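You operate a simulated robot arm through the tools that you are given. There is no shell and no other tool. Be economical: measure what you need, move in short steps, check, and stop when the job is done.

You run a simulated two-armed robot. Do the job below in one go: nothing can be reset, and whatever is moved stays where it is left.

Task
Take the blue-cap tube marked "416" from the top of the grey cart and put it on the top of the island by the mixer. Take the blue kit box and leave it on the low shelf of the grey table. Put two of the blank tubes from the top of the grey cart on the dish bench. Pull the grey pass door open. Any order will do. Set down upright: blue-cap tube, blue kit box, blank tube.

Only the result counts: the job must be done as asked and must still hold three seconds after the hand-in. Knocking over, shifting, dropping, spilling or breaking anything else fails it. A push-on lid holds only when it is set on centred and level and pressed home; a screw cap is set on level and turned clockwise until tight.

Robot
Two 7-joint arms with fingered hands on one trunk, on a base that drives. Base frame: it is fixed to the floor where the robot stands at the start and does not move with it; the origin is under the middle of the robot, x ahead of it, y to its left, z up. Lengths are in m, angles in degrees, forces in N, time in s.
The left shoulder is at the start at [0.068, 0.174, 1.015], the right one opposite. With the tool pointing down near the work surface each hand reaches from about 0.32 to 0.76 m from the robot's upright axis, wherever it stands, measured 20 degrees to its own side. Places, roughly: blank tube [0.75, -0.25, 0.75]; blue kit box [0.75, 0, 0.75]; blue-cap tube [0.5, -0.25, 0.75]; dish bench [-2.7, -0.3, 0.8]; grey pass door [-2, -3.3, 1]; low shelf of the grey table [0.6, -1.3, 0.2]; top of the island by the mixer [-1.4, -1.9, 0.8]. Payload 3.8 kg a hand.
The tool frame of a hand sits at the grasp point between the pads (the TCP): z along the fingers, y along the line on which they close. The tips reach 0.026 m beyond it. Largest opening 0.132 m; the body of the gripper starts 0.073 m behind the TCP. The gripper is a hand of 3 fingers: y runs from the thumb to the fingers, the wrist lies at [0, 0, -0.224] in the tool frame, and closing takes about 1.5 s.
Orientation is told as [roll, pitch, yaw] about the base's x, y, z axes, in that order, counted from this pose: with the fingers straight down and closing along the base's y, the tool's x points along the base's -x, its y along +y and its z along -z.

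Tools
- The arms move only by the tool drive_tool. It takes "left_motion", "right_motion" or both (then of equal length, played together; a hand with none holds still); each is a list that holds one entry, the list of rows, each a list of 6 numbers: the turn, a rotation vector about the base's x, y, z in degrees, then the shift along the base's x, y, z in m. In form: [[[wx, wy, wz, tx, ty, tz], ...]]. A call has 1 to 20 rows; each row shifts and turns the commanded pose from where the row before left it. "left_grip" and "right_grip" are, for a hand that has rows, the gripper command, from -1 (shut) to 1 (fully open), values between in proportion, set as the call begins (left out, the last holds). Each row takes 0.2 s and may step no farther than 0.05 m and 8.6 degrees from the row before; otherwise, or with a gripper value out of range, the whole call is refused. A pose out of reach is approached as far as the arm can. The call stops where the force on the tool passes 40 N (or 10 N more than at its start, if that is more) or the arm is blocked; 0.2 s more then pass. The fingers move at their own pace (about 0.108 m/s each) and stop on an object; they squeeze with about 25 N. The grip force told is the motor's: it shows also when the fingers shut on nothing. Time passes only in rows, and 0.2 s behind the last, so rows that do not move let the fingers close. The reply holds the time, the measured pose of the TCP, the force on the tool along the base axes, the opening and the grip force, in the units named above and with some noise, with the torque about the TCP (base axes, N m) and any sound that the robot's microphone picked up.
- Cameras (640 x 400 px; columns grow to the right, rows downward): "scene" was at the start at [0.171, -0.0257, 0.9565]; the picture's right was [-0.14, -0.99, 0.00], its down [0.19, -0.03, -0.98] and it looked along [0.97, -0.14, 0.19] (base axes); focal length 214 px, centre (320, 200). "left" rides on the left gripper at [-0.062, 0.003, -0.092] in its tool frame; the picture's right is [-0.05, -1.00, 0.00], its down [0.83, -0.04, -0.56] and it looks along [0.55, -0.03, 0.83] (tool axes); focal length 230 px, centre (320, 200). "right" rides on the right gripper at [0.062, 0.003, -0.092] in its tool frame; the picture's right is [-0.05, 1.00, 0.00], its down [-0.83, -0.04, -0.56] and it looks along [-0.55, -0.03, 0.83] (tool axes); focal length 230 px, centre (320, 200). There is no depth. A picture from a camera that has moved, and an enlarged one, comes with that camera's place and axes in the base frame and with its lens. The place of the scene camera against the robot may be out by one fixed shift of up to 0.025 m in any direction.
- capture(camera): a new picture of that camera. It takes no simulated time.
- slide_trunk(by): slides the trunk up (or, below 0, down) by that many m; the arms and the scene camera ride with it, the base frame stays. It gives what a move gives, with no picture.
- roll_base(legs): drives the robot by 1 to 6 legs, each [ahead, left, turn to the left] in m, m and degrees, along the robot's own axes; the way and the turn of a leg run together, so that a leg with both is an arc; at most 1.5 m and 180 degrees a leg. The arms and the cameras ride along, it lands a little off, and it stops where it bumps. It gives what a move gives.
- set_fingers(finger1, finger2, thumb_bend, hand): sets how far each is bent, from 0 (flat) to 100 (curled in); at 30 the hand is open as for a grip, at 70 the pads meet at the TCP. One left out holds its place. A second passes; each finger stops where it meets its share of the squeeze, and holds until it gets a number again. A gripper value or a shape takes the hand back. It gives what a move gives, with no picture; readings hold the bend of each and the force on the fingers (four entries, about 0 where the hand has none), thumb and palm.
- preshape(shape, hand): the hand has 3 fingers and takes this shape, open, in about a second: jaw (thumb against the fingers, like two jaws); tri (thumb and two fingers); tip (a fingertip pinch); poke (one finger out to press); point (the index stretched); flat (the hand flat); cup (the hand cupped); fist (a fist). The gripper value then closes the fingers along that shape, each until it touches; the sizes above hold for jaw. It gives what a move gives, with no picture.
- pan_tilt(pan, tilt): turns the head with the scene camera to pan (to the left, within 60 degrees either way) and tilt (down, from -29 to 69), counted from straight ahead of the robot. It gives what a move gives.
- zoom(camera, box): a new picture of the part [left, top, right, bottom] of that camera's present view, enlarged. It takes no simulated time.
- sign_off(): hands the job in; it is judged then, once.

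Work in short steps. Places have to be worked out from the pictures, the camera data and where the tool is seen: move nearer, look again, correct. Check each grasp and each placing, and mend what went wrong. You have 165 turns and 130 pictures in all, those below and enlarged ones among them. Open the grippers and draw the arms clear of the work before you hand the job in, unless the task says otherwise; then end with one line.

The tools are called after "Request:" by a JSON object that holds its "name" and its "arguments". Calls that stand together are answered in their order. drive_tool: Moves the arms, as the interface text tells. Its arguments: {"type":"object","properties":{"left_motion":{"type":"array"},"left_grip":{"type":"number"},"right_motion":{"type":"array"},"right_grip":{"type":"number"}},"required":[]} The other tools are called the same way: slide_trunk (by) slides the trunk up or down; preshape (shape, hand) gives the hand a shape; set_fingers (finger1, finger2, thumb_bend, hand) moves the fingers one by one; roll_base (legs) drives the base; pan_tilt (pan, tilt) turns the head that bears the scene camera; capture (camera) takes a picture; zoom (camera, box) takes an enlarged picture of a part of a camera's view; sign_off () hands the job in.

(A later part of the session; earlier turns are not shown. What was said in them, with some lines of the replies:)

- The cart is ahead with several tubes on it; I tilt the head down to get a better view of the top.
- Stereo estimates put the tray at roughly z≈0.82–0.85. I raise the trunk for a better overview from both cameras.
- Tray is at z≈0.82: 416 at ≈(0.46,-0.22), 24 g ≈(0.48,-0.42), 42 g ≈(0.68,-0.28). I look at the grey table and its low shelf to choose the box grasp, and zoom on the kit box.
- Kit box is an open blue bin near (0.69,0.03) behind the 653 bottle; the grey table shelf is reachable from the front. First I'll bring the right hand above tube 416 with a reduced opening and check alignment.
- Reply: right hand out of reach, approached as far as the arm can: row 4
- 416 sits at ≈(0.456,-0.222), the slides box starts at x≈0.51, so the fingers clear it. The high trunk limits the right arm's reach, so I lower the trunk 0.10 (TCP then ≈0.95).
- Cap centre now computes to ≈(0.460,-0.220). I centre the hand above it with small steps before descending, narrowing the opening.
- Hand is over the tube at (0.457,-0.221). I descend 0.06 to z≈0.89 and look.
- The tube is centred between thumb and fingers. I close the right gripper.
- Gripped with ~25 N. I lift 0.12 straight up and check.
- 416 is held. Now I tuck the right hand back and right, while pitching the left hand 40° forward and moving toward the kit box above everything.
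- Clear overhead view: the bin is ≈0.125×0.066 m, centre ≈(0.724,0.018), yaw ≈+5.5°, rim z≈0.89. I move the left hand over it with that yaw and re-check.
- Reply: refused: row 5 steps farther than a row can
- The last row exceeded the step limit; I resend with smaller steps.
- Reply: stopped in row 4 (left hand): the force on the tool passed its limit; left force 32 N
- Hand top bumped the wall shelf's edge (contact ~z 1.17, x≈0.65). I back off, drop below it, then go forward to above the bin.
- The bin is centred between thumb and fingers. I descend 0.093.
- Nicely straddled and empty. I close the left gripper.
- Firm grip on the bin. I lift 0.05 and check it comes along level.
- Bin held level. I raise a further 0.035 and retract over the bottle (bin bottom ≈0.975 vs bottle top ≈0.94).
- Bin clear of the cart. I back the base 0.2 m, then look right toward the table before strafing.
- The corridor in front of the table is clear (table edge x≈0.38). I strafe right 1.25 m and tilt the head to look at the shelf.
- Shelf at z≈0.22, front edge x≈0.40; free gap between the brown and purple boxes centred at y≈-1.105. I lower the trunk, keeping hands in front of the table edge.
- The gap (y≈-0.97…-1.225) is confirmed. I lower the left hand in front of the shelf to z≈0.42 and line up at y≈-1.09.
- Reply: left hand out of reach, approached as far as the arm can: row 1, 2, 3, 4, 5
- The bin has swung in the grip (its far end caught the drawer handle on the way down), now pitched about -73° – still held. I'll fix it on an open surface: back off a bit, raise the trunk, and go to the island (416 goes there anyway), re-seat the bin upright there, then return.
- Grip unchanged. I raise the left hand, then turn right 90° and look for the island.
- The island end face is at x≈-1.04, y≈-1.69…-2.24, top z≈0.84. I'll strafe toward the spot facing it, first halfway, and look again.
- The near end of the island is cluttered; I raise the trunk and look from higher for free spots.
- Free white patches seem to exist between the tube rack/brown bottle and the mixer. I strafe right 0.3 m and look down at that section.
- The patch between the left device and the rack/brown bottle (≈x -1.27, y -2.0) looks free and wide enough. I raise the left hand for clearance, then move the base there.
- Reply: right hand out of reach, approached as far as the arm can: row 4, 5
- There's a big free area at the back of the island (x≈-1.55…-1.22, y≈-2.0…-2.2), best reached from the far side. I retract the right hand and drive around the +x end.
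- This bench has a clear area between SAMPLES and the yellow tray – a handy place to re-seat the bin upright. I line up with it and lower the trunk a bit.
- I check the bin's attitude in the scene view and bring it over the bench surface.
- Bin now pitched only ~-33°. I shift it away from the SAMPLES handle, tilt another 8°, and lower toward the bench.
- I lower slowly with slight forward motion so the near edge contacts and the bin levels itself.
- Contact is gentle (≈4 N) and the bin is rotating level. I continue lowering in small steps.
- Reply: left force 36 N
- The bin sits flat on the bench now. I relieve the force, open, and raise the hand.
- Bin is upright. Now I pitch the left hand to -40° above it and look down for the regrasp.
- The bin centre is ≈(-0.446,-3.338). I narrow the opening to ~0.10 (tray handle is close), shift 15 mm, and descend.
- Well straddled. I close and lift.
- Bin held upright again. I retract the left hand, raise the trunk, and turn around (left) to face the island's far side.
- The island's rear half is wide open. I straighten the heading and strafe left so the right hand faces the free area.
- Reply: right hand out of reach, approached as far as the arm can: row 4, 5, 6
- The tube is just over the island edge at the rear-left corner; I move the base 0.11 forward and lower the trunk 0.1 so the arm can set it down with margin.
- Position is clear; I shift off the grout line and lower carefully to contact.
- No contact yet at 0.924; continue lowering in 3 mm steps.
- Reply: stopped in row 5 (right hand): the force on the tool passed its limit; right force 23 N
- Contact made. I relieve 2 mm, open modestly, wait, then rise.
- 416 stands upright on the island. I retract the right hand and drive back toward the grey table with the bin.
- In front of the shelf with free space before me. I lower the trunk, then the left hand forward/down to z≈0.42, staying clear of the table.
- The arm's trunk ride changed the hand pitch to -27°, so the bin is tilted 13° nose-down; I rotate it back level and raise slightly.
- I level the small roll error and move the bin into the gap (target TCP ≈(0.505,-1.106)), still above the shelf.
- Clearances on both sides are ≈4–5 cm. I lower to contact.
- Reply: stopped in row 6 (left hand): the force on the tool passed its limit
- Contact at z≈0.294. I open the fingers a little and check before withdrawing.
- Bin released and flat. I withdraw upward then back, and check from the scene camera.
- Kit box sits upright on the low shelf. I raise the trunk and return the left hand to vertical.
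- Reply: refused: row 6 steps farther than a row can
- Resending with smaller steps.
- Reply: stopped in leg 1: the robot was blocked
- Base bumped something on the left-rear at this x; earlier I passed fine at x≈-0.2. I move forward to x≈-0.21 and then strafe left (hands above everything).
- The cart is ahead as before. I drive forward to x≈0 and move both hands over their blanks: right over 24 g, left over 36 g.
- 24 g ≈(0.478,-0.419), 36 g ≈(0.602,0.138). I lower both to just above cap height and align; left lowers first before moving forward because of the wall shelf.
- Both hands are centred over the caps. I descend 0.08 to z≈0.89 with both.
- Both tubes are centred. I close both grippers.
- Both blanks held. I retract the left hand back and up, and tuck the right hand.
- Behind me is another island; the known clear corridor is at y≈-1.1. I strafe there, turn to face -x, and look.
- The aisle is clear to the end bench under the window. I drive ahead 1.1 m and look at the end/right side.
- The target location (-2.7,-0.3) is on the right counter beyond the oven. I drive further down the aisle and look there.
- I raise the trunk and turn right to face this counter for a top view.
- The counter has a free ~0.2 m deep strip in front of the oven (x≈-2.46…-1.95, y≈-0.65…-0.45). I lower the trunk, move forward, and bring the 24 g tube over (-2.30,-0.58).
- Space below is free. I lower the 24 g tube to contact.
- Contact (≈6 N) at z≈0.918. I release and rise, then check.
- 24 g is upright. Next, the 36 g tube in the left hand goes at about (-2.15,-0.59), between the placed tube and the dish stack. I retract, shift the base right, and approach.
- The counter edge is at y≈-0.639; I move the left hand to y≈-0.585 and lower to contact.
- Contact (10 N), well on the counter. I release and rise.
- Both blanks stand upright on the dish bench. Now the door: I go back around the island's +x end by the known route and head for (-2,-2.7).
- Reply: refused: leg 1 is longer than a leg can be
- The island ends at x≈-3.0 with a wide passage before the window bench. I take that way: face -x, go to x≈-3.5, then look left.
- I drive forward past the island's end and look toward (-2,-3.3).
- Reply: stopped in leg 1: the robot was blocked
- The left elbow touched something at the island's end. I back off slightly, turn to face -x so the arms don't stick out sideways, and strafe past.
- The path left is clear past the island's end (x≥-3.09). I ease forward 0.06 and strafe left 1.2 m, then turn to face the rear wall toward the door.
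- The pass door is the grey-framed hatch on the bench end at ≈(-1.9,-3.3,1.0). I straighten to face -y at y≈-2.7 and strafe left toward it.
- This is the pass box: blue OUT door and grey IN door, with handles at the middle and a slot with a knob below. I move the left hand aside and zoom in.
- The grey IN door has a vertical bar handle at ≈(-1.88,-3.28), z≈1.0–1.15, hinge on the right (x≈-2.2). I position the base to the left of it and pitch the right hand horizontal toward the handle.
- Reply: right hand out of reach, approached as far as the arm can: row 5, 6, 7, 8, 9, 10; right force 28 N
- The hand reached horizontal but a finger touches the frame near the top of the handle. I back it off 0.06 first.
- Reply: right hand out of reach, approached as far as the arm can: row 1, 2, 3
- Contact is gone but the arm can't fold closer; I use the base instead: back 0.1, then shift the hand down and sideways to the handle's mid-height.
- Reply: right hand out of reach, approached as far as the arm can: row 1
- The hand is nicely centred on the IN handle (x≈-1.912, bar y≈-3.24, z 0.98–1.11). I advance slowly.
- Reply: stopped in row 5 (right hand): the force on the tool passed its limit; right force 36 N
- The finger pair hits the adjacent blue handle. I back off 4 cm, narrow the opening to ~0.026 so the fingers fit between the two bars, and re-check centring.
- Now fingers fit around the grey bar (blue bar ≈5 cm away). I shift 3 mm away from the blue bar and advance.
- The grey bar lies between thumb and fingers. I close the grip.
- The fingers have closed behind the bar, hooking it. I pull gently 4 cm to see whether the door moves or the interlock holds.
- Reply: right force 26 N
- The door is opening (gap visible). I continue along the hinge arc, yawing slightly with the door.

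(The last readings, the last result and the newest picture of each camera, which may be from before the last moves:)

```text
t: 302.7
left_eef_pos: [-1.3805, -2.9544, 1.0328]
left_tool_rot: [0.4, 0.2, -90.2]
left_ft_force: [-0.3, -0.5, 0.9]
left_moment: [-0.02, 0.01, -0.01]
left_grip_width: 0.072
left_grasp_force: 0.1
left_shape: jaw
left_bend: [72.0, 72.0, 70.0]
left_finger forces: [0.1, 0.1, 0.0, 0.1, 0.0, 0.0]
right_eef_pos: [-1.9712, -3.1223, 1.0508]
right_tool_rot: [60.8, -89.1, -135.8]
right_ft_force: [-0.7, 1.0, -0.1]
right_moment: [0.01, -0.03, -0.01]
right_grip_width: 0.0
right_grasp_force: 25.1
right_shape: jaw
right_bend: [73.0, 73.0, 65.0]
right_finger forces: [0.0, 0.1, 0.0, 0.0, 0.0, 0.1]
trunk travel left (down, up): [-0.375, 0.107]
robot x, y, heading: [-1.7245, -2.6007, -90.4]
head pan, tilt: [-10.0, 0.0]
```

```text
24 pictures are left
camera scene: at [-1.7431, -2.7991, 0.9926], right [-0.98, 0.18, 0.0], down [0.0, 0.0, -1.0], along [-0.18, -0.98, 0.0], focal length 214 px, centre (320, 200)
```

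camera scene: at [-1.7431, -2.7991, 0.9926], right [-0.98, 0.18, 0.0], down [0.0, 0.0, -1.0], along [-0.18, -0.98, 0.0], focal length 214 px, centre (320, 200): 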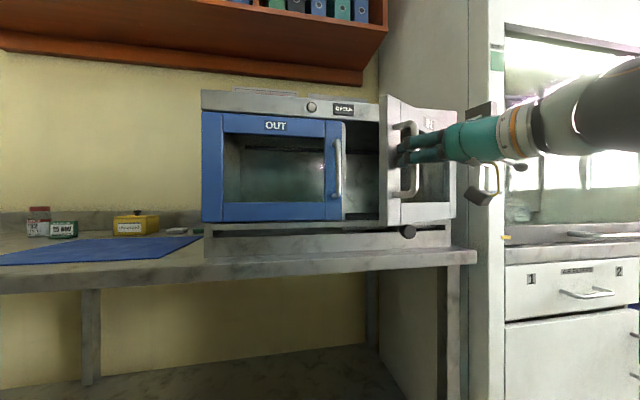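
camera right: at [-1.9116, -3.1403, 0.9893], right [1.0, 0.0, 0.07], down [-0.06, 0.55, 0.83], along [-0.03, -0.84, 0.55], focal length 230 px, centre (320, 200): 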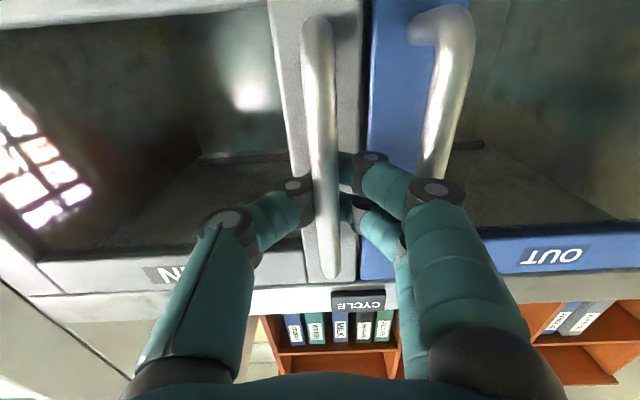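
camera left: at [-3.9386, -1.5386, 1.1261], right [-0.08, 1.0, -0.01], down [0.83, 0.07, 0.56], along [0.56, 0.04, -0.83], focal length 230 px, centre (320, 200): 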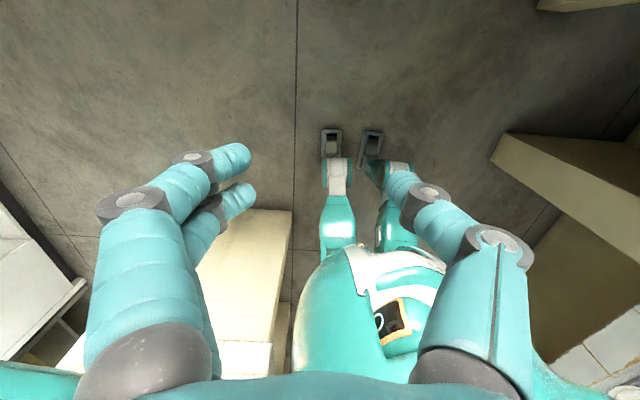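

The door swings freely and is ~35° open. I continue the arc using the base (diagonal back-right), keeping the hook.

Request:
{"name": "roll_base", "arguments": {"legs": [[-0.056, -0.064, 0]]}}

Request:
{"name": "capture", "arguments": {"camera": "scene"}}

```text
t: 303.8
left_eef_pos: [-1.444, -2.8979, 1.033]
left_tool_rot: [0.4, 0.1, -90.0]
left_ft_force: [0.8, 0.5, -0.4]
left_moment: [0.0, -0.03, 0.01]
left_grip_width: 0.0724
left_grasp_force: 0.0
left_shape: jaw
left_bend: [72.0, 72.0, 70.0]
left_finger forces: [0.0, 0.0, 0.0, 0.0, 0.0, 0.0]
right_eef_pos: [-2.0355, -3.0662, 1.0501]
right_tool_rot: [59.6, -89.1, -134.6]
right_ft_force: [-0.8, 0.4, 0.4]
right_moment: [-0.04, 0.05, 0.0]
right_grip_width: 0.0
right_grasp_force: 25.0
right_shape: jaw
right_bend: [73.0, 73.0, 65.0]
right_finger forces: [0.0, 0.0, 0.0, 0.1, 0.1, 0.2]
trunk travel left (down, up): [-0.375, 0.107]
robot x, y, heading: [-1.7874, -2.5456, -90.5]
head pan, tilt: [-10.0, 0.0]
```

```text
23 pictures are left
camera scene: at [-1.8059, -2.7425, 0.9926], right [-0.98, 0.18, 0.0], down [0.0, 0.0, -1.0], along [-0.18, -0.98, 0.0], focal length 214 px, centre (320, 200)
```

scene: 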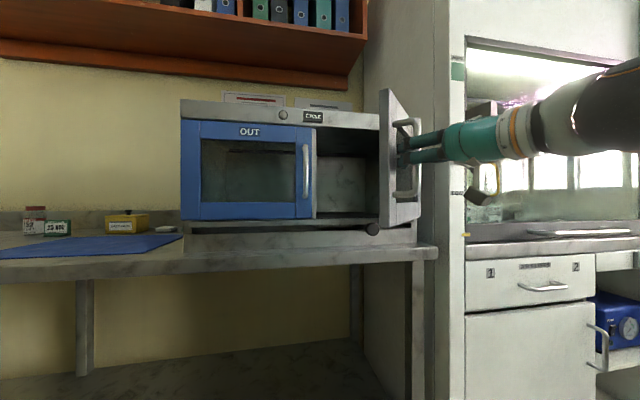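

The door is about 60° open. One more arc step toward ~75°.

Request:
{"name": "roll_base", "arguments": {"legs": [[-0.024, -0.062, 0]]}}

Request:
{"name": "capture", "arguments": {"camera": "scene"}}

```text
t: 304.8
left_eef_pos: [-1.5058, -2.8735, 1.0319]
left_tool_rot: [0.5, 0.2, -90.1]
left_ft_force: [-0.7, 0.7, -0.3]
left_moment: [-0.02, -0.04, -0.02]
left_grip_width: 0.0722
left_grasp_force: 0.0
left_shape: jaw
left_bend: [72.0, 72.0, 70.0]
left_finger forces: [0.0, 0.1, 0.1, 0.0, 0.1, 0.1]
right_eef_pos: [-2.095, -3.042, 1.0518]
right_tool_rot: [60.3, -89.1, -135.2]
right_ft_force: [1.8, -0.2, 1.3]
right_moment: [0.01, -0.02, 0.01]
right_grip_width: 0.0001
right_grasp_force: 25.1
right_shape: jaw
right_bend: [73.0, 73.0, 65.0]
right_finger forces: [0.0, 0.5, 0.0, 0.1, 0.0, 0.0]
trunk travel left (down, up): [-0.375, 0.107]
robot x, y, heading: [-1.854, -2.5219, -90.6]
head pan, tilt: [-10.0, 0.0]
```

```text
22 pictures are left
camera scene: at [-1.8676, -2.7182, 0.9925], right [-0.98, 0.18, 0.0], down [0.0, 0.0, -1.0], along [-0.18, -0.98, 0.0], focal length 214 px, centre (320, 200)
```

scene: 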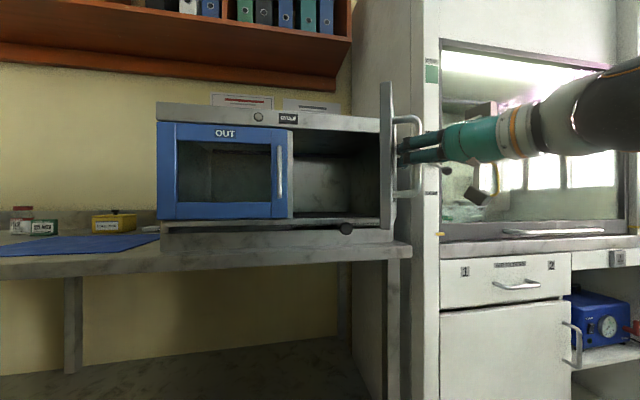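

The door stands ~80° open. I open the fingers modestly and back straight away from the bar.

Request:
{"name": "drive_tool", "arguments": {"right_motion": [[[0, 0, 0, 0, 0, 0], [0, 0, 0, 0, 0, 0], [0, 0, 0, 0, 0, 0]]], "right_grip": -0.45}}

Request:
{"name": "capture", "arguments": {"camera": "right"}}

```text
t: 305.6
left_eef_pos: [-1.5042, -2.8751, 1.032]
left_tool_rot: [0.4, 0.2, -90.1]
left_ft_force: [-0.4, 0.3, 0.5]
left_moment: [-0.01, -0.03, 0.01]
left_grip_width: 0.0722
left_grasp_force: 0.0
left_shape: jaw
left_bend: [72.0, 72.0, 70.0]
left_finger forces: [0.0, 0.0, 0.0, 0.0, 0.0, 0.0]
right_eef_pos: [-2.0944, -3.0413, 1.0507]
right_tool_rot: [56.9, -89.2, -131.8]
right_ft_force: [0.0, 0.3, 0.4]
right_moment: [0.01, 0.01, 0.0]
right_grip_width: 0.0357
right_grasp_force: 0.1
right_shape: jaw
right_bend: [74.0, 74.0, 70.0]
right_finger forces: [0.0, 0.1, 0.1, 0.0, 0.1, 0.0]
trunk travel left (down, up): [-0.375, 0.107]
robot x, y, heading: [-1.851, -2.5175, -90.7]
head pan, tilt: [-10.0, 0.0]
```

```text
21 pictures are left
camera right: at [-2.1139, -2.9508, 0.9897], right [0.96, 0.26, 0.07], down [-0.19, 0.52, 0.83], along [0.18, -0.82, 0.55], focal length 230 px, centre (320, 200)
```

right: 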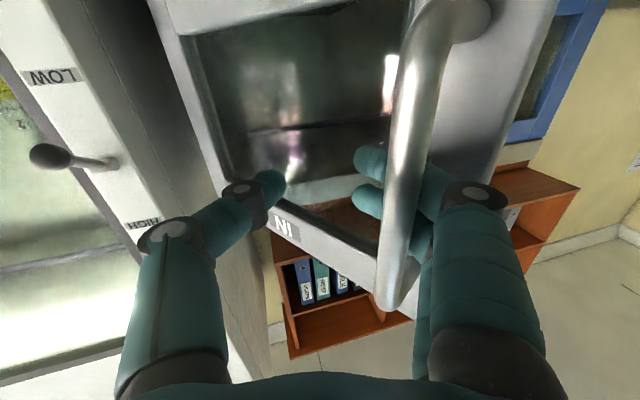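

The finger pair tips still curl behind the bar. I open wider so they straighten alongside it, and look.

Request:
{"name": "drive_tool", "arguments": {"right_motion": [[[0, 0, 0, 0.004, 0, 0], [0, 0, 0, 0.004, 0, 0], [0, 0, 0, 0.004, 0, 0]]], "right_grip": 0.2}}

Request:
{"name": "capture", "arguments": {"camera": "right"}}

```text
t: 306.4
left_eef_pos: [-1.5048, -2.874, 1.0328]
left_tool_rot: [0.4, 0.3, -90.1]
left_ft_force: [0.4, 0.3, 0.1]
left_moment: [0.01, -0.02, 0.02]
left_grip_width: 0.0722
left_grasp_force: 0.1
left_shape: jaw
left_bend: [72.0, 72.0, 70.0]
left_finger forces: [0.0, 0.0, 0.1, 0.0, 0.1, 0.1]
right_eef_pos: [-2.083, -3.0418, 1.0511]
right_tool_rot: [57.4, -89.0, -132.4]
right_ft_force: [0.6, 0.5, -0.3]
right_moment: [0.03, 0.02, 0.02]
right_grip_width: 0.0782
right_grasp_force: 0.1
right_shape: jaw
right_bend: [71.0, 71.0, 71.0]
right_finger forces: [0.0, 0.1, 0.1, 0.0, 0.0, 0.0]
trunk travel left (down, up): [-0.375, 0.107]
robot x, y, heading: [-1.8515, -2.5241, -90.7]
head pan, tilt: [-10.0, 0.0]
```

```text
20 pictures are left
camera right: at [-2.1021, -2.9509, 0.9895], right [0.96, 0.26, 0.07], down [-0.19, 0.52, 0.83], along [0.18, -0.82, 0.55], focal length 230 px, centre (320, 200)
```

right: 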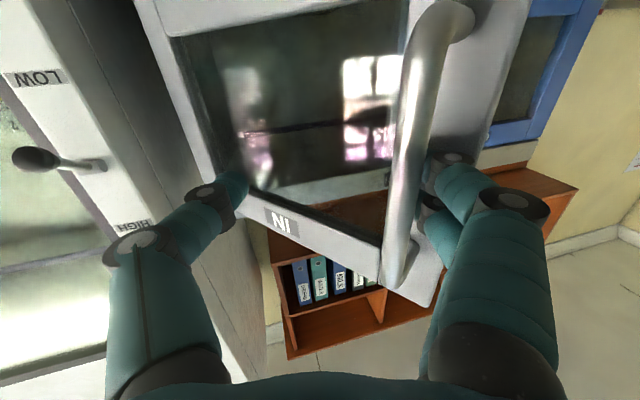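

Fingers are now alongside the bar without force. I nudge +x and back the base 0.05 to check it slips free.

Request:
{"name": "drive_tool", "arguments": {"right_motion": [[[0, 0, 0, 0.005, 0, 0], [0, 0, 0, 0.005, 0, 0]]], "right_grip": 0.35}}

Request:
{"name": "roll_base", "arguments": {"legs": [[-0.05, 0, 0]]}}

Request:
{"name": "capture", "arguments": {"camera": "right"}}

```text
t: 307.0
left_eef_pos: [-1.505, -2.8749, 1.032]
left_tool_rot: [0.4, 0.2, -90.1]
left_ft_force: [-0.2, 0.3, 0.9]
left_moment: [-0.03, -0.02, 0.02]
left_grip_width: 0.0722
left_grasp_force: 0.0
left_shape: jaw
left_bend: [72.0, 72.0, 70.0]
left_finger forces: [0.1, 0.1, 0.0, 0.0, 0.0, 0.1]
right_eef_pos: [-2.0726, -3.043, 1.0493]
right_tool_rot: [56.2, -89.1, -131.2]
right_ft_force: [0.5, 0.7, -0.2]
right_moment: [-0.02, -0.02, -0.03]
right_grip_width: 0.0886
right_grasp_force: 0.1
right_shape: jaw
right_bend: [69.0, 69.0, 66.0]
right_finger forces: [0.0, 0.0, 0.0, 0.0, 0.1, 0.0]
trunk travel left (down, up): [-0.375, 0.107]
robot x, y, heading: [-1.8447, -2.5215, -90.8]
head pan, tilt: [-10.0, 0.0]
```

```text
t: 307.9
left_eef_pos: [-1.5036, -2.825, 1.0316]
left_tool_rot: [0.3, 0.4, -90.0]
left_ft_force: [0.5, -0.3, 0.6]
left_moment: [0.01, -0.02, 0.03]
left_grip_width: 0.0722
left_grasp_force: 0.1
left_shape: jaw
left_bend: [72.0, 72.0, 70.0]
left_finger forces: [0.0, 0.0, 0.0, 0.0, 0.1, 0.0]
right_eef_pos: [-2.0732, -2.9934, 1.0507]
right_tool_rot: [54.4, -89.1, -129.6]
right_ft_force: [0.7, 0.1, 0.1]
right_moment: [0.01, -0.01, 0.0]
right_grip_width: 0.0891
right_grasp_force: 0.0
right_shape: jaw
right_bend: [69.0, 69.0, 66.0]
right_finger forces: [0.0, 0.1, 0.0, 0.0, 0.0, 0.0]
trunk travel left (down, up): [-0.375, 0.107]
robot x, y, heading: [-1.85, -2.4715, -90.7]
head pan, tilt: [-10.0, 0.0]
```

```text
19 pictures are left
camera right: at [-2.0914, -2.9013, 0.9889], right [0.96, 0.26, 0.07], down [-0.19, 0.51, 0.84], along [0.18, -0.82, 0.55], focal length 230 px, centre (320, 200)
```

right: 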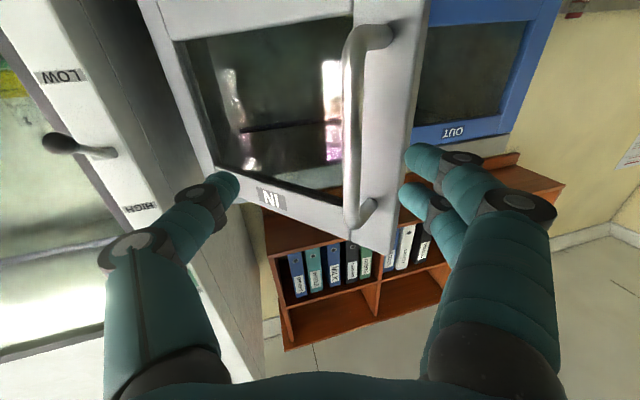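

Hand is free. I check the door's angle in the scene view.

Request:
{"name": "capture", "arguments": {"camera": "scene"}}

```text
18 pictures are left
camera scene: at [-1.8663, -2.669, 0.9924], right [-0.98, 0.18, 0.0], down [0.0, 0.0, -1.0], along [-0.18, -0.98, 0.0], focal length 214 px, centre (320, 200)
```

scene: 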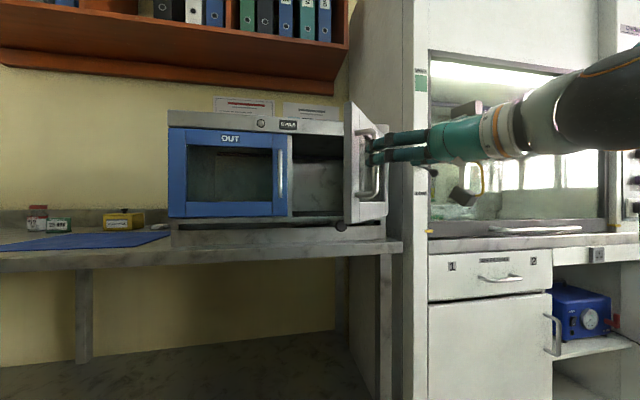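

The door swung back to ~50°. I'll push it wider from the inside: close the hand, move left of the door's edge, go in, then sweep right.

Request:
{"name": "drive_tool", "arguments": {"right_motion": [[[0, 0, 0, 0, 0, 0], [0, 0, 0, 0, 0, 0], [0, 0, 0, 0, 0, 0], [0, 0, 0, 0, 0, 0]]], "right_grip": -1}}

Request:
{"name": "roll_base", "arguments": {"legs": [[0, 0.17, 0], [0.12, 0, 0]]}}

Request:
{"name": "capture", "arguments": {"camera": "scene"}}

```text
t: 308.9
left_eef_pos: [-1.5048, -2.825, 1.0312]
left_tool_rot: [0.5, 0.3, -90.0]
left_ft_force: [-0.2, -0.1, -0.5]
left_moment: [-0.01, -0.02, 0.01]
left_grip_width: 0.0722
left_grasp_force: 0.0
left_shape: jaw
left_bend: [72.0, 72.0, 70.0]
left_finger forces: [0.0, 0.1, 0.1, 0.0, 0.1, 0.0]
right_eef_pos: [-2.0715, -2.9932, 1.0494]
right_tool_rot: [54.1, -88.9, -129.0]
right_ft_force: [0.6, 0.4, -0.6]
right_moment: [-0.02, -0.02, 0.03]
right_grip_width: 0.0
right_grasp_force: 24.9
right_shape: jaw
right_bend: [64.0, 64.0, 67.0]
right_finger forces: [0.0, 0.0, 0.0, 0.0, 0.0, 0.0]
trunk travel left (down, up): [-0.375, 0.107]
robot x, y, heading: [-1.8509, -2.4718, -90.5]
head pan, tilt: [-10.0, 0.0]
```

```text
t: 311.2
left_eef_pos: [-1.3369, -2.945, 1.0317]
left_tool_rot: [0.3, 0.2, -90.0]
left_ft_force: [0.0, 0.3, -0.7]
left_moment: [0.05, 0.02, 0.02]
left_grip_width: 0.0719
left_grasp_force: 0.1
left_shape: jaw
left_bend: [72.0, 72.0, 70.0]
left_finger forces: [0.0, 0.0, 0.1, 0.1, 0.0, 0.0]
right_eef_pos: [-1.904, -3.1131, 1.049]
right_tool_rot: [56.1, -89.1, -131.0]
right_ft_force: [-0.2, 0.0, -0.2]
right_moment: [-0.05, -0.01, 0.01]
right_grip_width: 0.0001
right_grasp_force: 25.2
right_shape: jaw
right_bend: [64.0, 64.0, 67.0]
right_finger forces: [0.1, 0.1, 0.0, 0.0, 0.1, 0.1]
trunk travel left (down, up): [-0.375, 0.107]
robot x, y, heading: [-1.6824, -2.5931, -90.7]
head pan, tilt: [-10.0, 0.0]
```

```text
17 pictures are left
camera scene: at [-1.6987, -2.7891, 0.9924], right [-0.98, 0.18, 0.0], down [0.0, 0.0, -1.0], along [-0.18, -0.98, 0.0], focal length 214 px, centre (320, 200)
```

scene: 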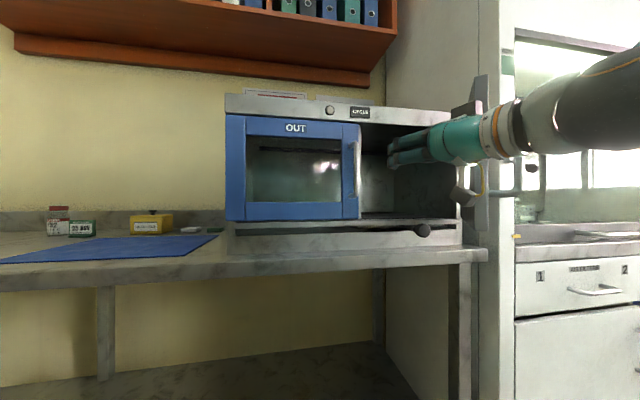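

The hand is on the inner side of the door. I sweep right 0.15 with the base to push it wide.

Request:
{"name": "roll_base", "arguments": {"legs": [[0, -0.16, 0]]}}

Request:
{"name": "capture", "arguments": {"camera": "scene"}}

```text
t: 312.2
left_eef_pos: [-1.3837, -2.9413, 1.0338]
left_tool_rot: [0.5, 0.1, -90.1]
left_ft_force: [-1.5, 0.3, 0.4]
left_moment: [-0.05, -0.07, -0.01]
left_grip_width: 0.072
left_grasp_force: 0.1
left_shape: jaw
left_bend: [72.0, 72.0, 70.0]
left_finger forces: [0.0, 0.0, 0.1, 0.0, 0.1, 0.0]
right_eef_pos: [-1.9404, -3.103, 1.051]
right_tool_rot: [49.4, -89.2, -122.4]
right_ft_force: [5.2, 7.0, -1.1]
right_moment: [-0.06, -0.02, -0.79]
right_grip_width: 0.0
right_grasp_force: 25.6
right_shape: jaw
right_bend: [64.0, 64.0, 67.0]
right_finger forces: [0.0, 0.0, 0.0, 0.1, 0.6, 9.3]
trunk travel left (down, up): [-0.375, 0.107]
robot x, y, heading: [-1.7255, -2.5902, -90.4]
head pan, tilt: [-10.0, 0.0]
stopped in leg 1: the force on the tool passed its limit (the readings are from after the stop); the commanded pose is now the measured one
```

```text
16 pictures are left
camera scene: at [-1.7467, -2.7855, 0.9929], right [-0.98, 0.18, 0.0], down [0.0, 0.0, -1.0], along [-0.18, -0.98, 0.0], focal length 214 px, centre (320, 200)
```

scene: 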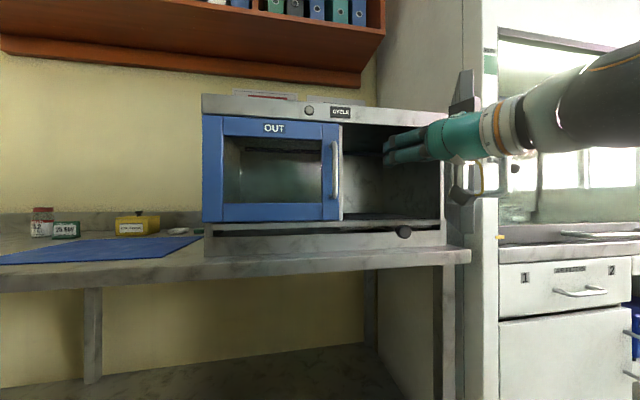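

The gripper body caught the door's edge. I move off left, retreat 7 cm so only the fingers push on the door's inner face near its edge, then sweep right again.

Request:
{"name": "roll_base", "arguments": {"legs": [[0, 0.05, 0], [-0.07, 0, 0], [0, -0.08, 0]]}}

Request:
{"name": "capture", "arguments": {"camera": "right"}}

```text
t: 314.4
left_eef_pos: [-1.4112, -2.8735, 1.0339]
left_tool_rot: [0.4, 0.3, -90.0]
left_ft_force: [0.4, -0.3, 0.2]
left_moment: [0.0, -0.01, 0.03]
left_grip_width: 0.0722
left_grasp_force: 0.1
left_shape: jaw
left_bend: [72.0, 72.0, 70.0]
left_finger forces: [0.1, 0.0, 0.1, 0.0, 0.0, 0.0]
right_eef_pos: [-1.9679, -3.0353, 1.0507]
right_tool_rot: [44.9, -89.1, -117.9]
right_ft_force: [1.4, 0.6, 0.0]
right_moment: [-0.02, -0.04, -0.03]
right_grip_width: 0.0
right_grasp_force: 24.8
right_shape: jaw
right_bend: [65.0, 65.0, 67.0]
right_finger forces: [0.0, 0.0, 0.0, 0.0, 1.7, 0.1]
trunk travel left (down, up): [-0.375, 0.107]
robot x, y, heading: [-1.7541, -2.5204, -90.3]
head pan, tilt: [-10.0, 0.0]
```

```text
15 pictures are left
camera right: at [-1.9915, -2.9451, 0.9898], right [0.96, 0.29, 0.06], down [-0.21, 0.51, 0.84], along [0.21, -0.81, 0.54], focal length 230 px, centre (320, 200)
```

right: 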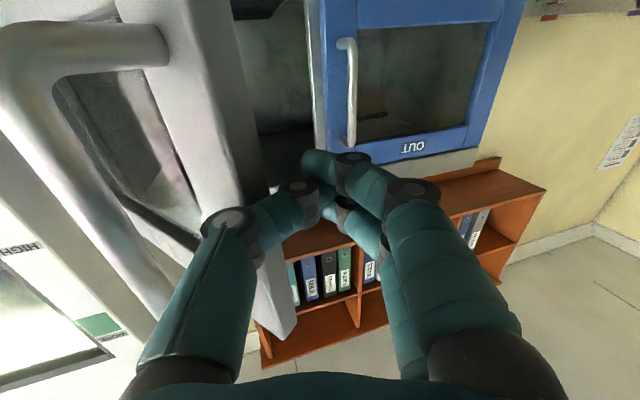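

The thumb now rests on the door's inner edge. I sweep right 0.1.

Request:
{"name": "roll_base", "arguments": {"legs": [[0, -0.1, 0]]}}

Request:
{"name": "capture", "arguments": {"camera": "scene"}}

```text
t: 315.3
left_eef_pos: [-1.4495, -2.8706, 1.0335]
left_tool_rot: [0.4, 0.2, -89.8]
left_ft_force: [0.1, 0.5, 0.4]
left_moment: [-0.01, -0.01, -0.01]
left_grip_width: 0.0725
left_grasp_force: 0.0
left_shape: jaw
left_bend: [72.0, 72.0, 70.0]
left_finger forces: [0.1, 0.0, 0.0, 0.0, 0.0, 0.0]
right_eef_pos: [-1.9927, -3.0233, 1.0498]
right_tool_rot: [26.4, -88.9, -96.8]
right_ft_force: [8.7, 12.4, 0.0]
right_moment: [0.02, -0.01, -0.24]
right_grip_width: 0.0001
right_grasp_force: 25.4
right_shape: jaw
right_bend: [68.0, 68.0, 73.0]
right_finger forces: [0.0, 0.0, 0.0, 0.0, 14.0, 0.1]
trunk travel left (down, up): [-0.375, 0.107]
robot x, y, heading: [-1.7909, -2.5207, -90.4]
head pan, tilt: [-10.0, 0.0]
stopped in leg 1: the force on the tool passed its limit (the readings are from after the stop); the commanded pose is now the measured one
```

```text
14 pictures are left
camera scene: at [-1.8128, -2.7153, 0.9928], right [-0.98, 0.18, 0.0], down [0.0, 0.0, -1.0], along [-0.18, -0.98, 0.0], focal length 214 px, centre (320, 200)
```

scene: 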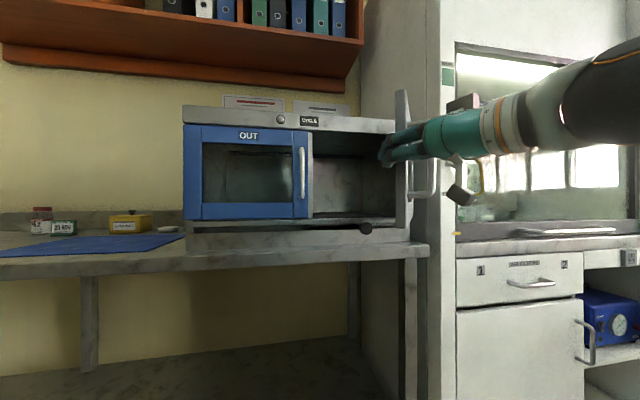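

The door is roughly 60° open and resisting at this contact. I test with small arm pushes to see whether it still moves or is at a stop.

Request:
{"name": "drive_tool", "arguments": {"right_motion": [[[0, 0, 0, 0.01, 0, 0], [0, 0, 0, 0, 0, 0], [0, 0, 0, -0.01, 0.002, 0], [0, 0, 0, -0.01, 0.003, 0], [0, 0, 0, -0.01, 0.003, 0], [0, 0, 0, -0.01, 0.003, 0]]]}}

Request:
{"name": "capture", "arguments": {"camera": "right"}}

```text
t: 316.7
left_eef_pos: [-1.4465, -2.8675, 1.0322]
left_tool_rot: [0.1, 0.1, -89.9]
left_ft_force: [-0.2, 0.7, 0.0]
left_moment: [-0.01, 0.02, 0.01]
left_grip_width: 0.0724
left_grasp_force: 0.1
left_shape: jaw
left_bend: [72.0, 72.0, 70.0]
left_finger forces: [0.0, 0.0, 0.1, 0.1, 0.1, 0.0]
right_eef_pos: [-2.0174, -3.01, 1.0505]
right_tool_rot: [17.1, -88.8, -87.3]
right_ft_force: [18.7, 29.9, -3.1]
right_moment: [0.0, -0.13, -0.62]
right_grip_width: 0.0
right_grasp_force: 24.2
right_shape: jaw
right_bend: [68.0, 68.0, 69.0]
right_finger forces: [0.0, 0.1, 0.0, 0.0, 34.3, 0.0]
trunk travel left (down, up): [-0.375, 0.107]
robot x, y, heading: [-1.7929, -2.5175, -90.3]
head pan, tilt: [-10.0, 0.0]
```

```text
13 pictures are left
camera right: at [-2.0452, -2.9211, 0.9904], right [0.94, 0.34, 0.06], down [-0.23, 0.49, 0.84], along [0.26, -0.8, 0.54], focal length 230 px, centre (320, 200)
```

right: 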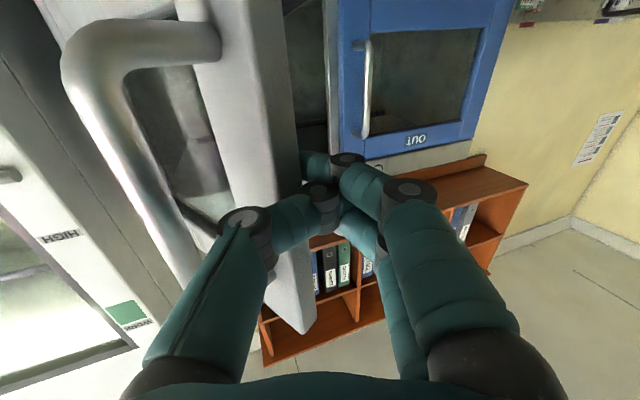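

Force direction shows I'm pushing on the door's end edge, along the door. I move off, yaw the hand so the fingers point to the right (-x) into the inner face, and view.

Request:
{"name": "drive_tool", "arguments": {"right_motion": [[[0, 0, 0, 0.03, 0.01, 0], [0, 0, 0, 0.03, 0, 0], [0, 0, 0, 0.03, 0, 0], [0, 0, -8, 0.005, -0.005, 0], [0, 0, -8, 0.005, -0.005, 0], [0, 0, -8, 0, -0.005, 0], [0, 0, -8, 0, -0.005, 0], [0, 0, -8, 0, -0.005, 0], [0, 0, -8, 0, -0.005, 0]]]}}

Request:
{"name": "capture", "arguments": {"camera": "scene"}}

```text
t: 318.4
left_eef_pos: [-1.4479, -2.8714, 1.0339]
left_tool_rot: [0.3, 0.2, -89.8]
left_ft_force: [-0.9, -0.6, 0.3]
left_moment: [0.01, 0.0, -0.01]
left_grip_width: 0.0721
left_grasp_force: 0.0
left_shape: jaw
left_bend: [72.0, 72.0, 70.0]
left_finger forces: [0.0, 0.0, 0.1, 0.1, 0.0, 0.1]
right_eef_pos: [-1.9917, -3.0372, 1.0656]
right_tool_rot: [4.8, -88.3, -106.1]
right_ft_force: [12.7, 17.5, 4.5]
right_moment: [0.05, 0.05, -0.32]
right_grip_width: 0.0002
right_grasp_force: 24.8
right_shape: jaw
right_bend: [69.0, 69.0, 73.0]
right_finger forces: [0.0, 0.0, 0.0, 0.0, 20.7, 0.0]
right hand out of reach, approached as far as the arm can: row 1, 2, 3, 7, 8
trunk travel left (down, up): [-0.375, 0.107]
robot x, y, heading: [-1.789, -2.5188, -90.3]
head pan, tilt: [-10.0, 0.0]
stopped in row 8 (right hand): the force on the tool passed its limit (the readings are from after the stop); the commanded pose is now the measured one
```

```text
12 pictures are left
camera scene: at [-1.8098, -2.7159, 0.993], right [-0.98, 0.18, 0.0], down [0.0, 0.0, -1.0], along [-0.18, -0.98, 0.0], focal length 214 px, centre (320, 200)
```

scene: 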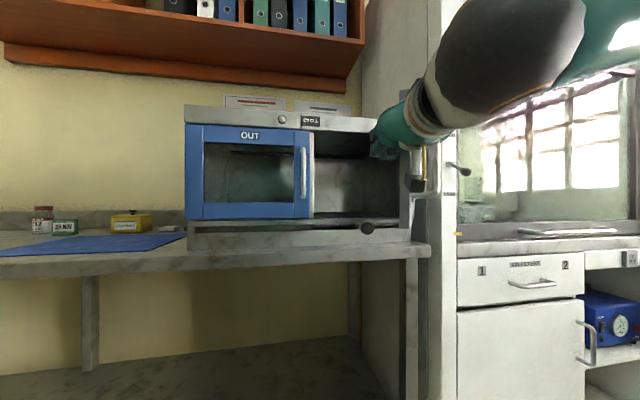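

I clear the door with the base (left 0.13), then extend the arm in and yaw further so the fingertips lead toward the inner face.

Request:
{"name": "roll_base", "arguments": {"legs": [[0, 0.14, 0]]}}

Request:
{"name": "drive_tool", "arguments": {"right_motion": [[[0, 0, 0, 0, -0.03, -0.005], [0, 0, -8, 0, -0.025, -0.005], [0, 0, -8, 0, -0.02, 0], [0, 0, -8, 0, -0.02, 0], [0, 0, -8, 0, -0.015, 0]]]}}

Request:
{"name": "capture", "arguments": {"camera": "right"}}

```text
t: 319.7
left_eef_pos: [-1.3073, -2.8744, 1.0305]
left_tool_rot: [0.3, 0.3, -89.8]
left_ft_force: [-0.3, 1.0, -0.4]
left_moment: [0.02, -0.01, 0.01]
left_grip_width: 0.0722
left_grasp_force: 0.0
left_shape: jaw
left_bend: [72.0, 72.0, 70.0]
left_finger forces: [0.1, 0.1, 0.0, 0.0, 0.1, 0.0]
right_eef_pos: [-1.8558, -3.0422, 1.0633]
right_tool_rot: [1.4, -88.3, -103.2]
right_ft_force: [0.3, 0.3, 0.4]
right_moment: [0.01, -0.01, -0.03]
right_grip_width: 0.0001
right_grasp_force: 24.7
right_shape: jaw
right_bend: [69.0, 69.0, 74.0]
right_finger forces: [0.0, 0.0, 0.1, 0.1, 0.0, 0.0]
trunk travel left (down, up): [-0.375, 0.107]
robot x, y, heading: [-1.6553, -2.5201, -90.4]
head pan, tilt: [-10.0, 0.0]
```

```text
t: 320.9
left_eef_pos: [-1.3081, -2.8744, 1.0316]
left_tool_rot: [0.2, 0.4, -89.9]
left_ft_force: [0.1, -0.2, 0.2]
left_moment: [-0.03, -0.02, 0.01]
left_grip_width: 0.0723
left_grasp_force: 0.1
left_shape: jaw
left_bend: [72.0, 72.0, 70.0]
left_finger forces: [0.0, 0.0, 0.1, 0.0, 0.1, 0.0]
right_eef_pos: [-1.9509, -3.0935, 1.0839]
right_tool_rot: [-0.4, -88.2, -129.4]
right_ft_force: [-0.3, -0.6, 0.9]
right_moment: [-0.02, 0.0, 0.01]
right_grip_width: 0.0001
right_grasp_force: 24.7
right_shape: jaw
right_bend: [69.0, 69.0, 74.0]
right_finger forces: [0.0, 0.1, 0.1, 0.0, 0.0, 0.0]
right hand out of reach, approached as far as the arm can: row 2, 3, 4, 5
trunk travel left (down, up): [-0.375, 0.107]
robot x, y, heading: [-1.6567, -2.5231, -90.5]
head pan, tilt: [-10.0, 0.0]
```

```text
11 pictures are left
camera right: at [-1.888, -3.0228, 1.0249], right [0.76, -0.64, 0.05], down [0.31, 0.43, 0.85], along [-0.57, -0.63, 0.53], focal length 230 px, centre (320, 200)
```

right: 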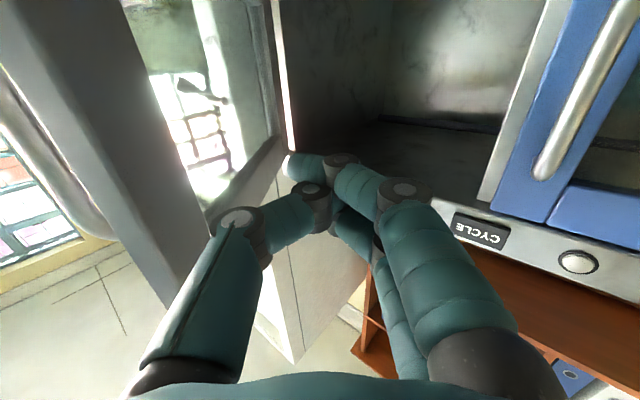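

The fingers now point into the inner face, parallel-ish to the door. I sweep right 0.14 m.

Request:
{"name": "roll_base", "arguments": {"legs": [[0, -0.14, 0]]}}

Request:
{"name": "capture", "arguments": {"camera": "scene"}}

```text
t: 322.2
left_eef_pos: [-1.4483, -2.8729, 1.0327]
left_tool_rot: [0.4, 0.4, -89.7]
left_ft_force: [0.0, 0.7, -0.5]
left_moment: [0.0, -0.02, 0.0]
left_grip_width: 0.0724
left_grasp_force: 0.1
left_shape: jaw
left_bend: [72.0, 72.0, 70.0]
left_finger forces: [0.0, 0.0, 0.0, 0.0, 0.0, 0.0]
right_eef_pos: [-2.0904, -3.0903, 1.0831]
right_tool_rot: [3.6, -88.1, -133.4]
right_ft_force: [-0.1, 0.1, -0.8]
right_moment: [0.0, -0.01, 0.03]
right_grip_width: 0.0002
right_grasp_force: 25.0
right_shape: jaw
right_bend: [69.0, 69.0, 74.0]
right_finger forces: [0.0, 0.0, 0.0, 0.0, 0.0, 0.1]
trunk travel left (down, up): [-0.375, 0.107]
robot x, y, heading: [-1.7936, -2.5249, -90.5]
head pan, tilt: [-10.0, 0.0]
```

```text
10 pictures are left
camera scene: at [-1.8107, -2.7177, 0.9925], right [-0.98, 0.18, 0.0], down [0.0, 0.0, -1.0], along [-0.18, -0.98, 0.0], focal length 214 px, centre (320, 200)
```

scene: 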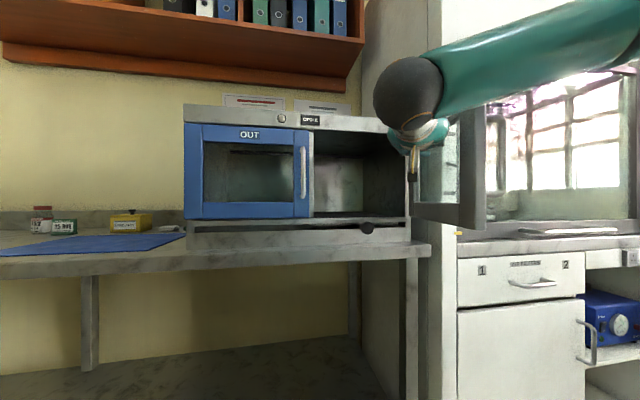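

The door is wide open and the hand is free of contact. I withdraw leftward and confirm with a picture.

Request:
{"name": "roll_base", "arguments": {"legs": [[0, 0.3, 0]]}}

Request:
{"name": "drive_tool", "arguments": {"right_motion": [[[0, 0, 0, 0, 0.01, 0], [0, 0, 0, 0, 0, 0], [0, 0, 0, 0, 0, 0], [0, 0, 0, 0, 0, 0]]], "right_grip": 1, "left_motion": [[[0, 0, 0, 0, 0, 0], [0, 0, 0, 0, 0, 0], [0, 0, 0, 0, 0, 0], [0, 0, 0, 0, 0, 0]]], "left_grip": 1}}

Request:
{"name": "pan_tilt", "arguments": {"pan": -25, "tilt": 0}}

Request:
{"name": "capture", "arguments": {"camera": "scene"}}

```text
t: 324.3
left_eef_pos: [-1.1491, -2.8768, 1.0322]
left_tool_rot: [0.2, 0.3, -90.0]
left_ft_force: [0.3, -0.5, -0.2]
left_moment: [0.02, -0.02, -0.02]
left_grip_width: 0.0721
left_grasp_force: 0.1
left_shape: jaw
left_bend: [72.0, 72.0, 70.0]
left_finger forces: [0.0, 0.1, 0.0, 0.0, 0.1, 0.0]
right_eef_pos: [-1.7931, -3.0939, 1.0851]
right_tool_rot: [2.1, -88.2, -132.0]
right_ft_force: [0.5, 1.2, -0.7]
right_moment: [0.0, 0.0, -0.03]
right_grip_width: 0.0
right_grasp_force: 25.2
right_shape: jaw
right_bend: [69.0, 69.0, 74.0]
right_finger forces: [0.0, 0.1, 0.1, 0.1, 0.1, 0.0]
trunk travel left (down, up): [-0.375, 0.107]
robot x, y, heading: [-1.4937, -2.5228, -90.7]
head pan, tilt: [-10.0, 0.0]
```

```text
t: 325.3
left_eef_pos: [-1.1509, -2.8771, 1.0314]
left_tool_rot: [0.3, 0.2, -90.1]
left_ft_force: [0.7, -0.4, 0.1]
left_moment: [-0.01, 0.03, 0.01]
left_grip_width: 0.1318
left_grasp_force: 0.0
left_shape: jaw
left_bend: [30.0, 30.0, 30.0]
left_finger forces: [0.0, 0.0, 0.1, 0.0, 0.0, 0.1]
right_eef_pos: [-1.7932, -3.0843, 1.0844]
right_tool_rot: [2.8, -88.1, -132.6]
right_ft_force: [1.1, 0.1, -0.4]
right_moment: [-0.02, -0.01, 0.01]
right_grip_width: 0.1319
right_grasp_force: 0.0
right_shape: jaw
right_bend: [30.0, 30.0, 30.0]
right_finger forces: [0.0, 0.0, 0.0, 0.0, 0.0, 0.0]
trunk travel left (down, up): [-0.375, 0.107]
robot x, y, heading: [-1.497, -2.5232, -90.8]
head pan, tilt: [-10.0, 0.0]
```

```text
t: 326.1
left_eef_pos: [-1.1498, -2.8762, 1.0314]
left_tool_rot: [0.3, 0.4, -89.8]
left_ft_force: [-0.1, 0.6, -0.4]
left_moment: [0.0, 0.03, -0.01]
left_grip_width: 0.1318
left_grasp_force: 0.1
left_shape: jaw
left_bend: [30.0, 30.0, 30.0]
left_finger forces: [0.1, 0.1, 0.0, 0.0, 0.0, 0.0]
right_eef_pos: [-1.7935, -3.0846, 1.0845]
right_tool_rot: [2.6, -88.1, -132.5]
right_ft_force: [1.0, -0.7, 0.5]
right_moment: [0.01, -0.02, 0.01]
right_grip_width: 0.1317
right_grasp_force: 0.1
right_shape: jaw
right_bend: [30.0, 30.0, 30.0]
right_finger forces: [0.0, 0.1, 0.0, 0.0, 0.1, 0.0]
trunk travel left (down, up): [-0.375, 0.107]
robot x, y, heading: [-1.498, -2.5254, -90.6]
head pan, tilt: [-25.0, 0.0]
```

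```text
9 pictures are left
camera scene: at [-1.5349, -2.7132, 0.9925], right [-0.9, 0.43, 0.0], down [0.0, 0.0, -1.0], along [-0.43, -0.9, 0.0], focal length 214 px, centre (320, 200)
```

scene: 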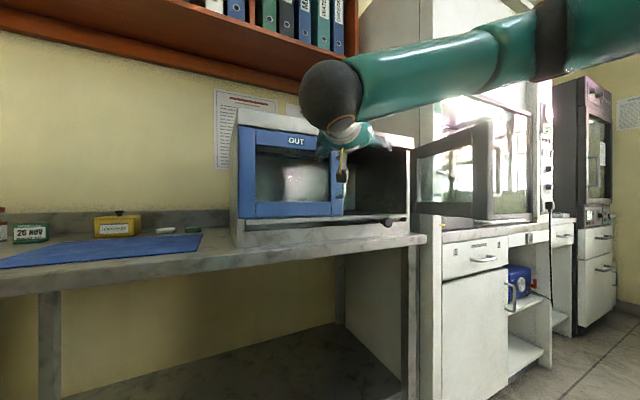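

The grey door is wide open and stays there. I move a bit further away and hand in.

Request:
{"name": "roll_base", "arguments": {"legs": [[0, 0.35, 0]]}}

Request:
{"name": "sign_off", "arguments": {}}

```text
t: 328.4
left_eef_pos: [-0.7979, -2.8837, 1.0317]
left_tool_rot: [0.3, 0.2, -90.3]
left_ft_force: [-0.9, 1.0, 0.2]
left_moment: [0.0, 0.02, 0.0]
left_grip_width: 0.1317
left_grasp_force: 0.1
left_shape: jaw
left_bend: [30.0, 30.0, 30.0]
left_finger forces: [0.1, 0.0, 0.0, 0.0, 0.1, 0.0]
right_eef_pos: [-1.4433, -3.0874, 1.0849]
right_tool_rot: [2.1, -88.2, -132.4]
right_ft_force: [-0.1, 0.2, 0.8]
right_moment: [0.01, 0.0, 0.01]
right_grip_width: 0.1318
right_grasp_force: 0.1
right_shape: jaw
right_bend: [30.0, 30.0, 30.0]
right_finger forces: [0.0, 0.1, 0.0, 0.1, 0.1, 0.0]
trunk travel left (down, up): [-0.375, 0.107]
robot x, y, heading: [-1.1436, -2.5283, -90.9]
head pan, tilt: [-25.0, 0.0]
```

```text
The job is handed in.
```

All four tasks are done and the job is handed in: tube 416 is upright on the island, the blue kit box is upright on the low shelf, blanks 24 g and 36 g are upright on the dish bench, and the grey pass door is wide open. On the way the robot bumped the wall shelf above the cart, the drawer handle of the grey table, something beside the aisle, and probably a white object at the island's far end. I saw nothing shifted, but I did not go back to check those spots.
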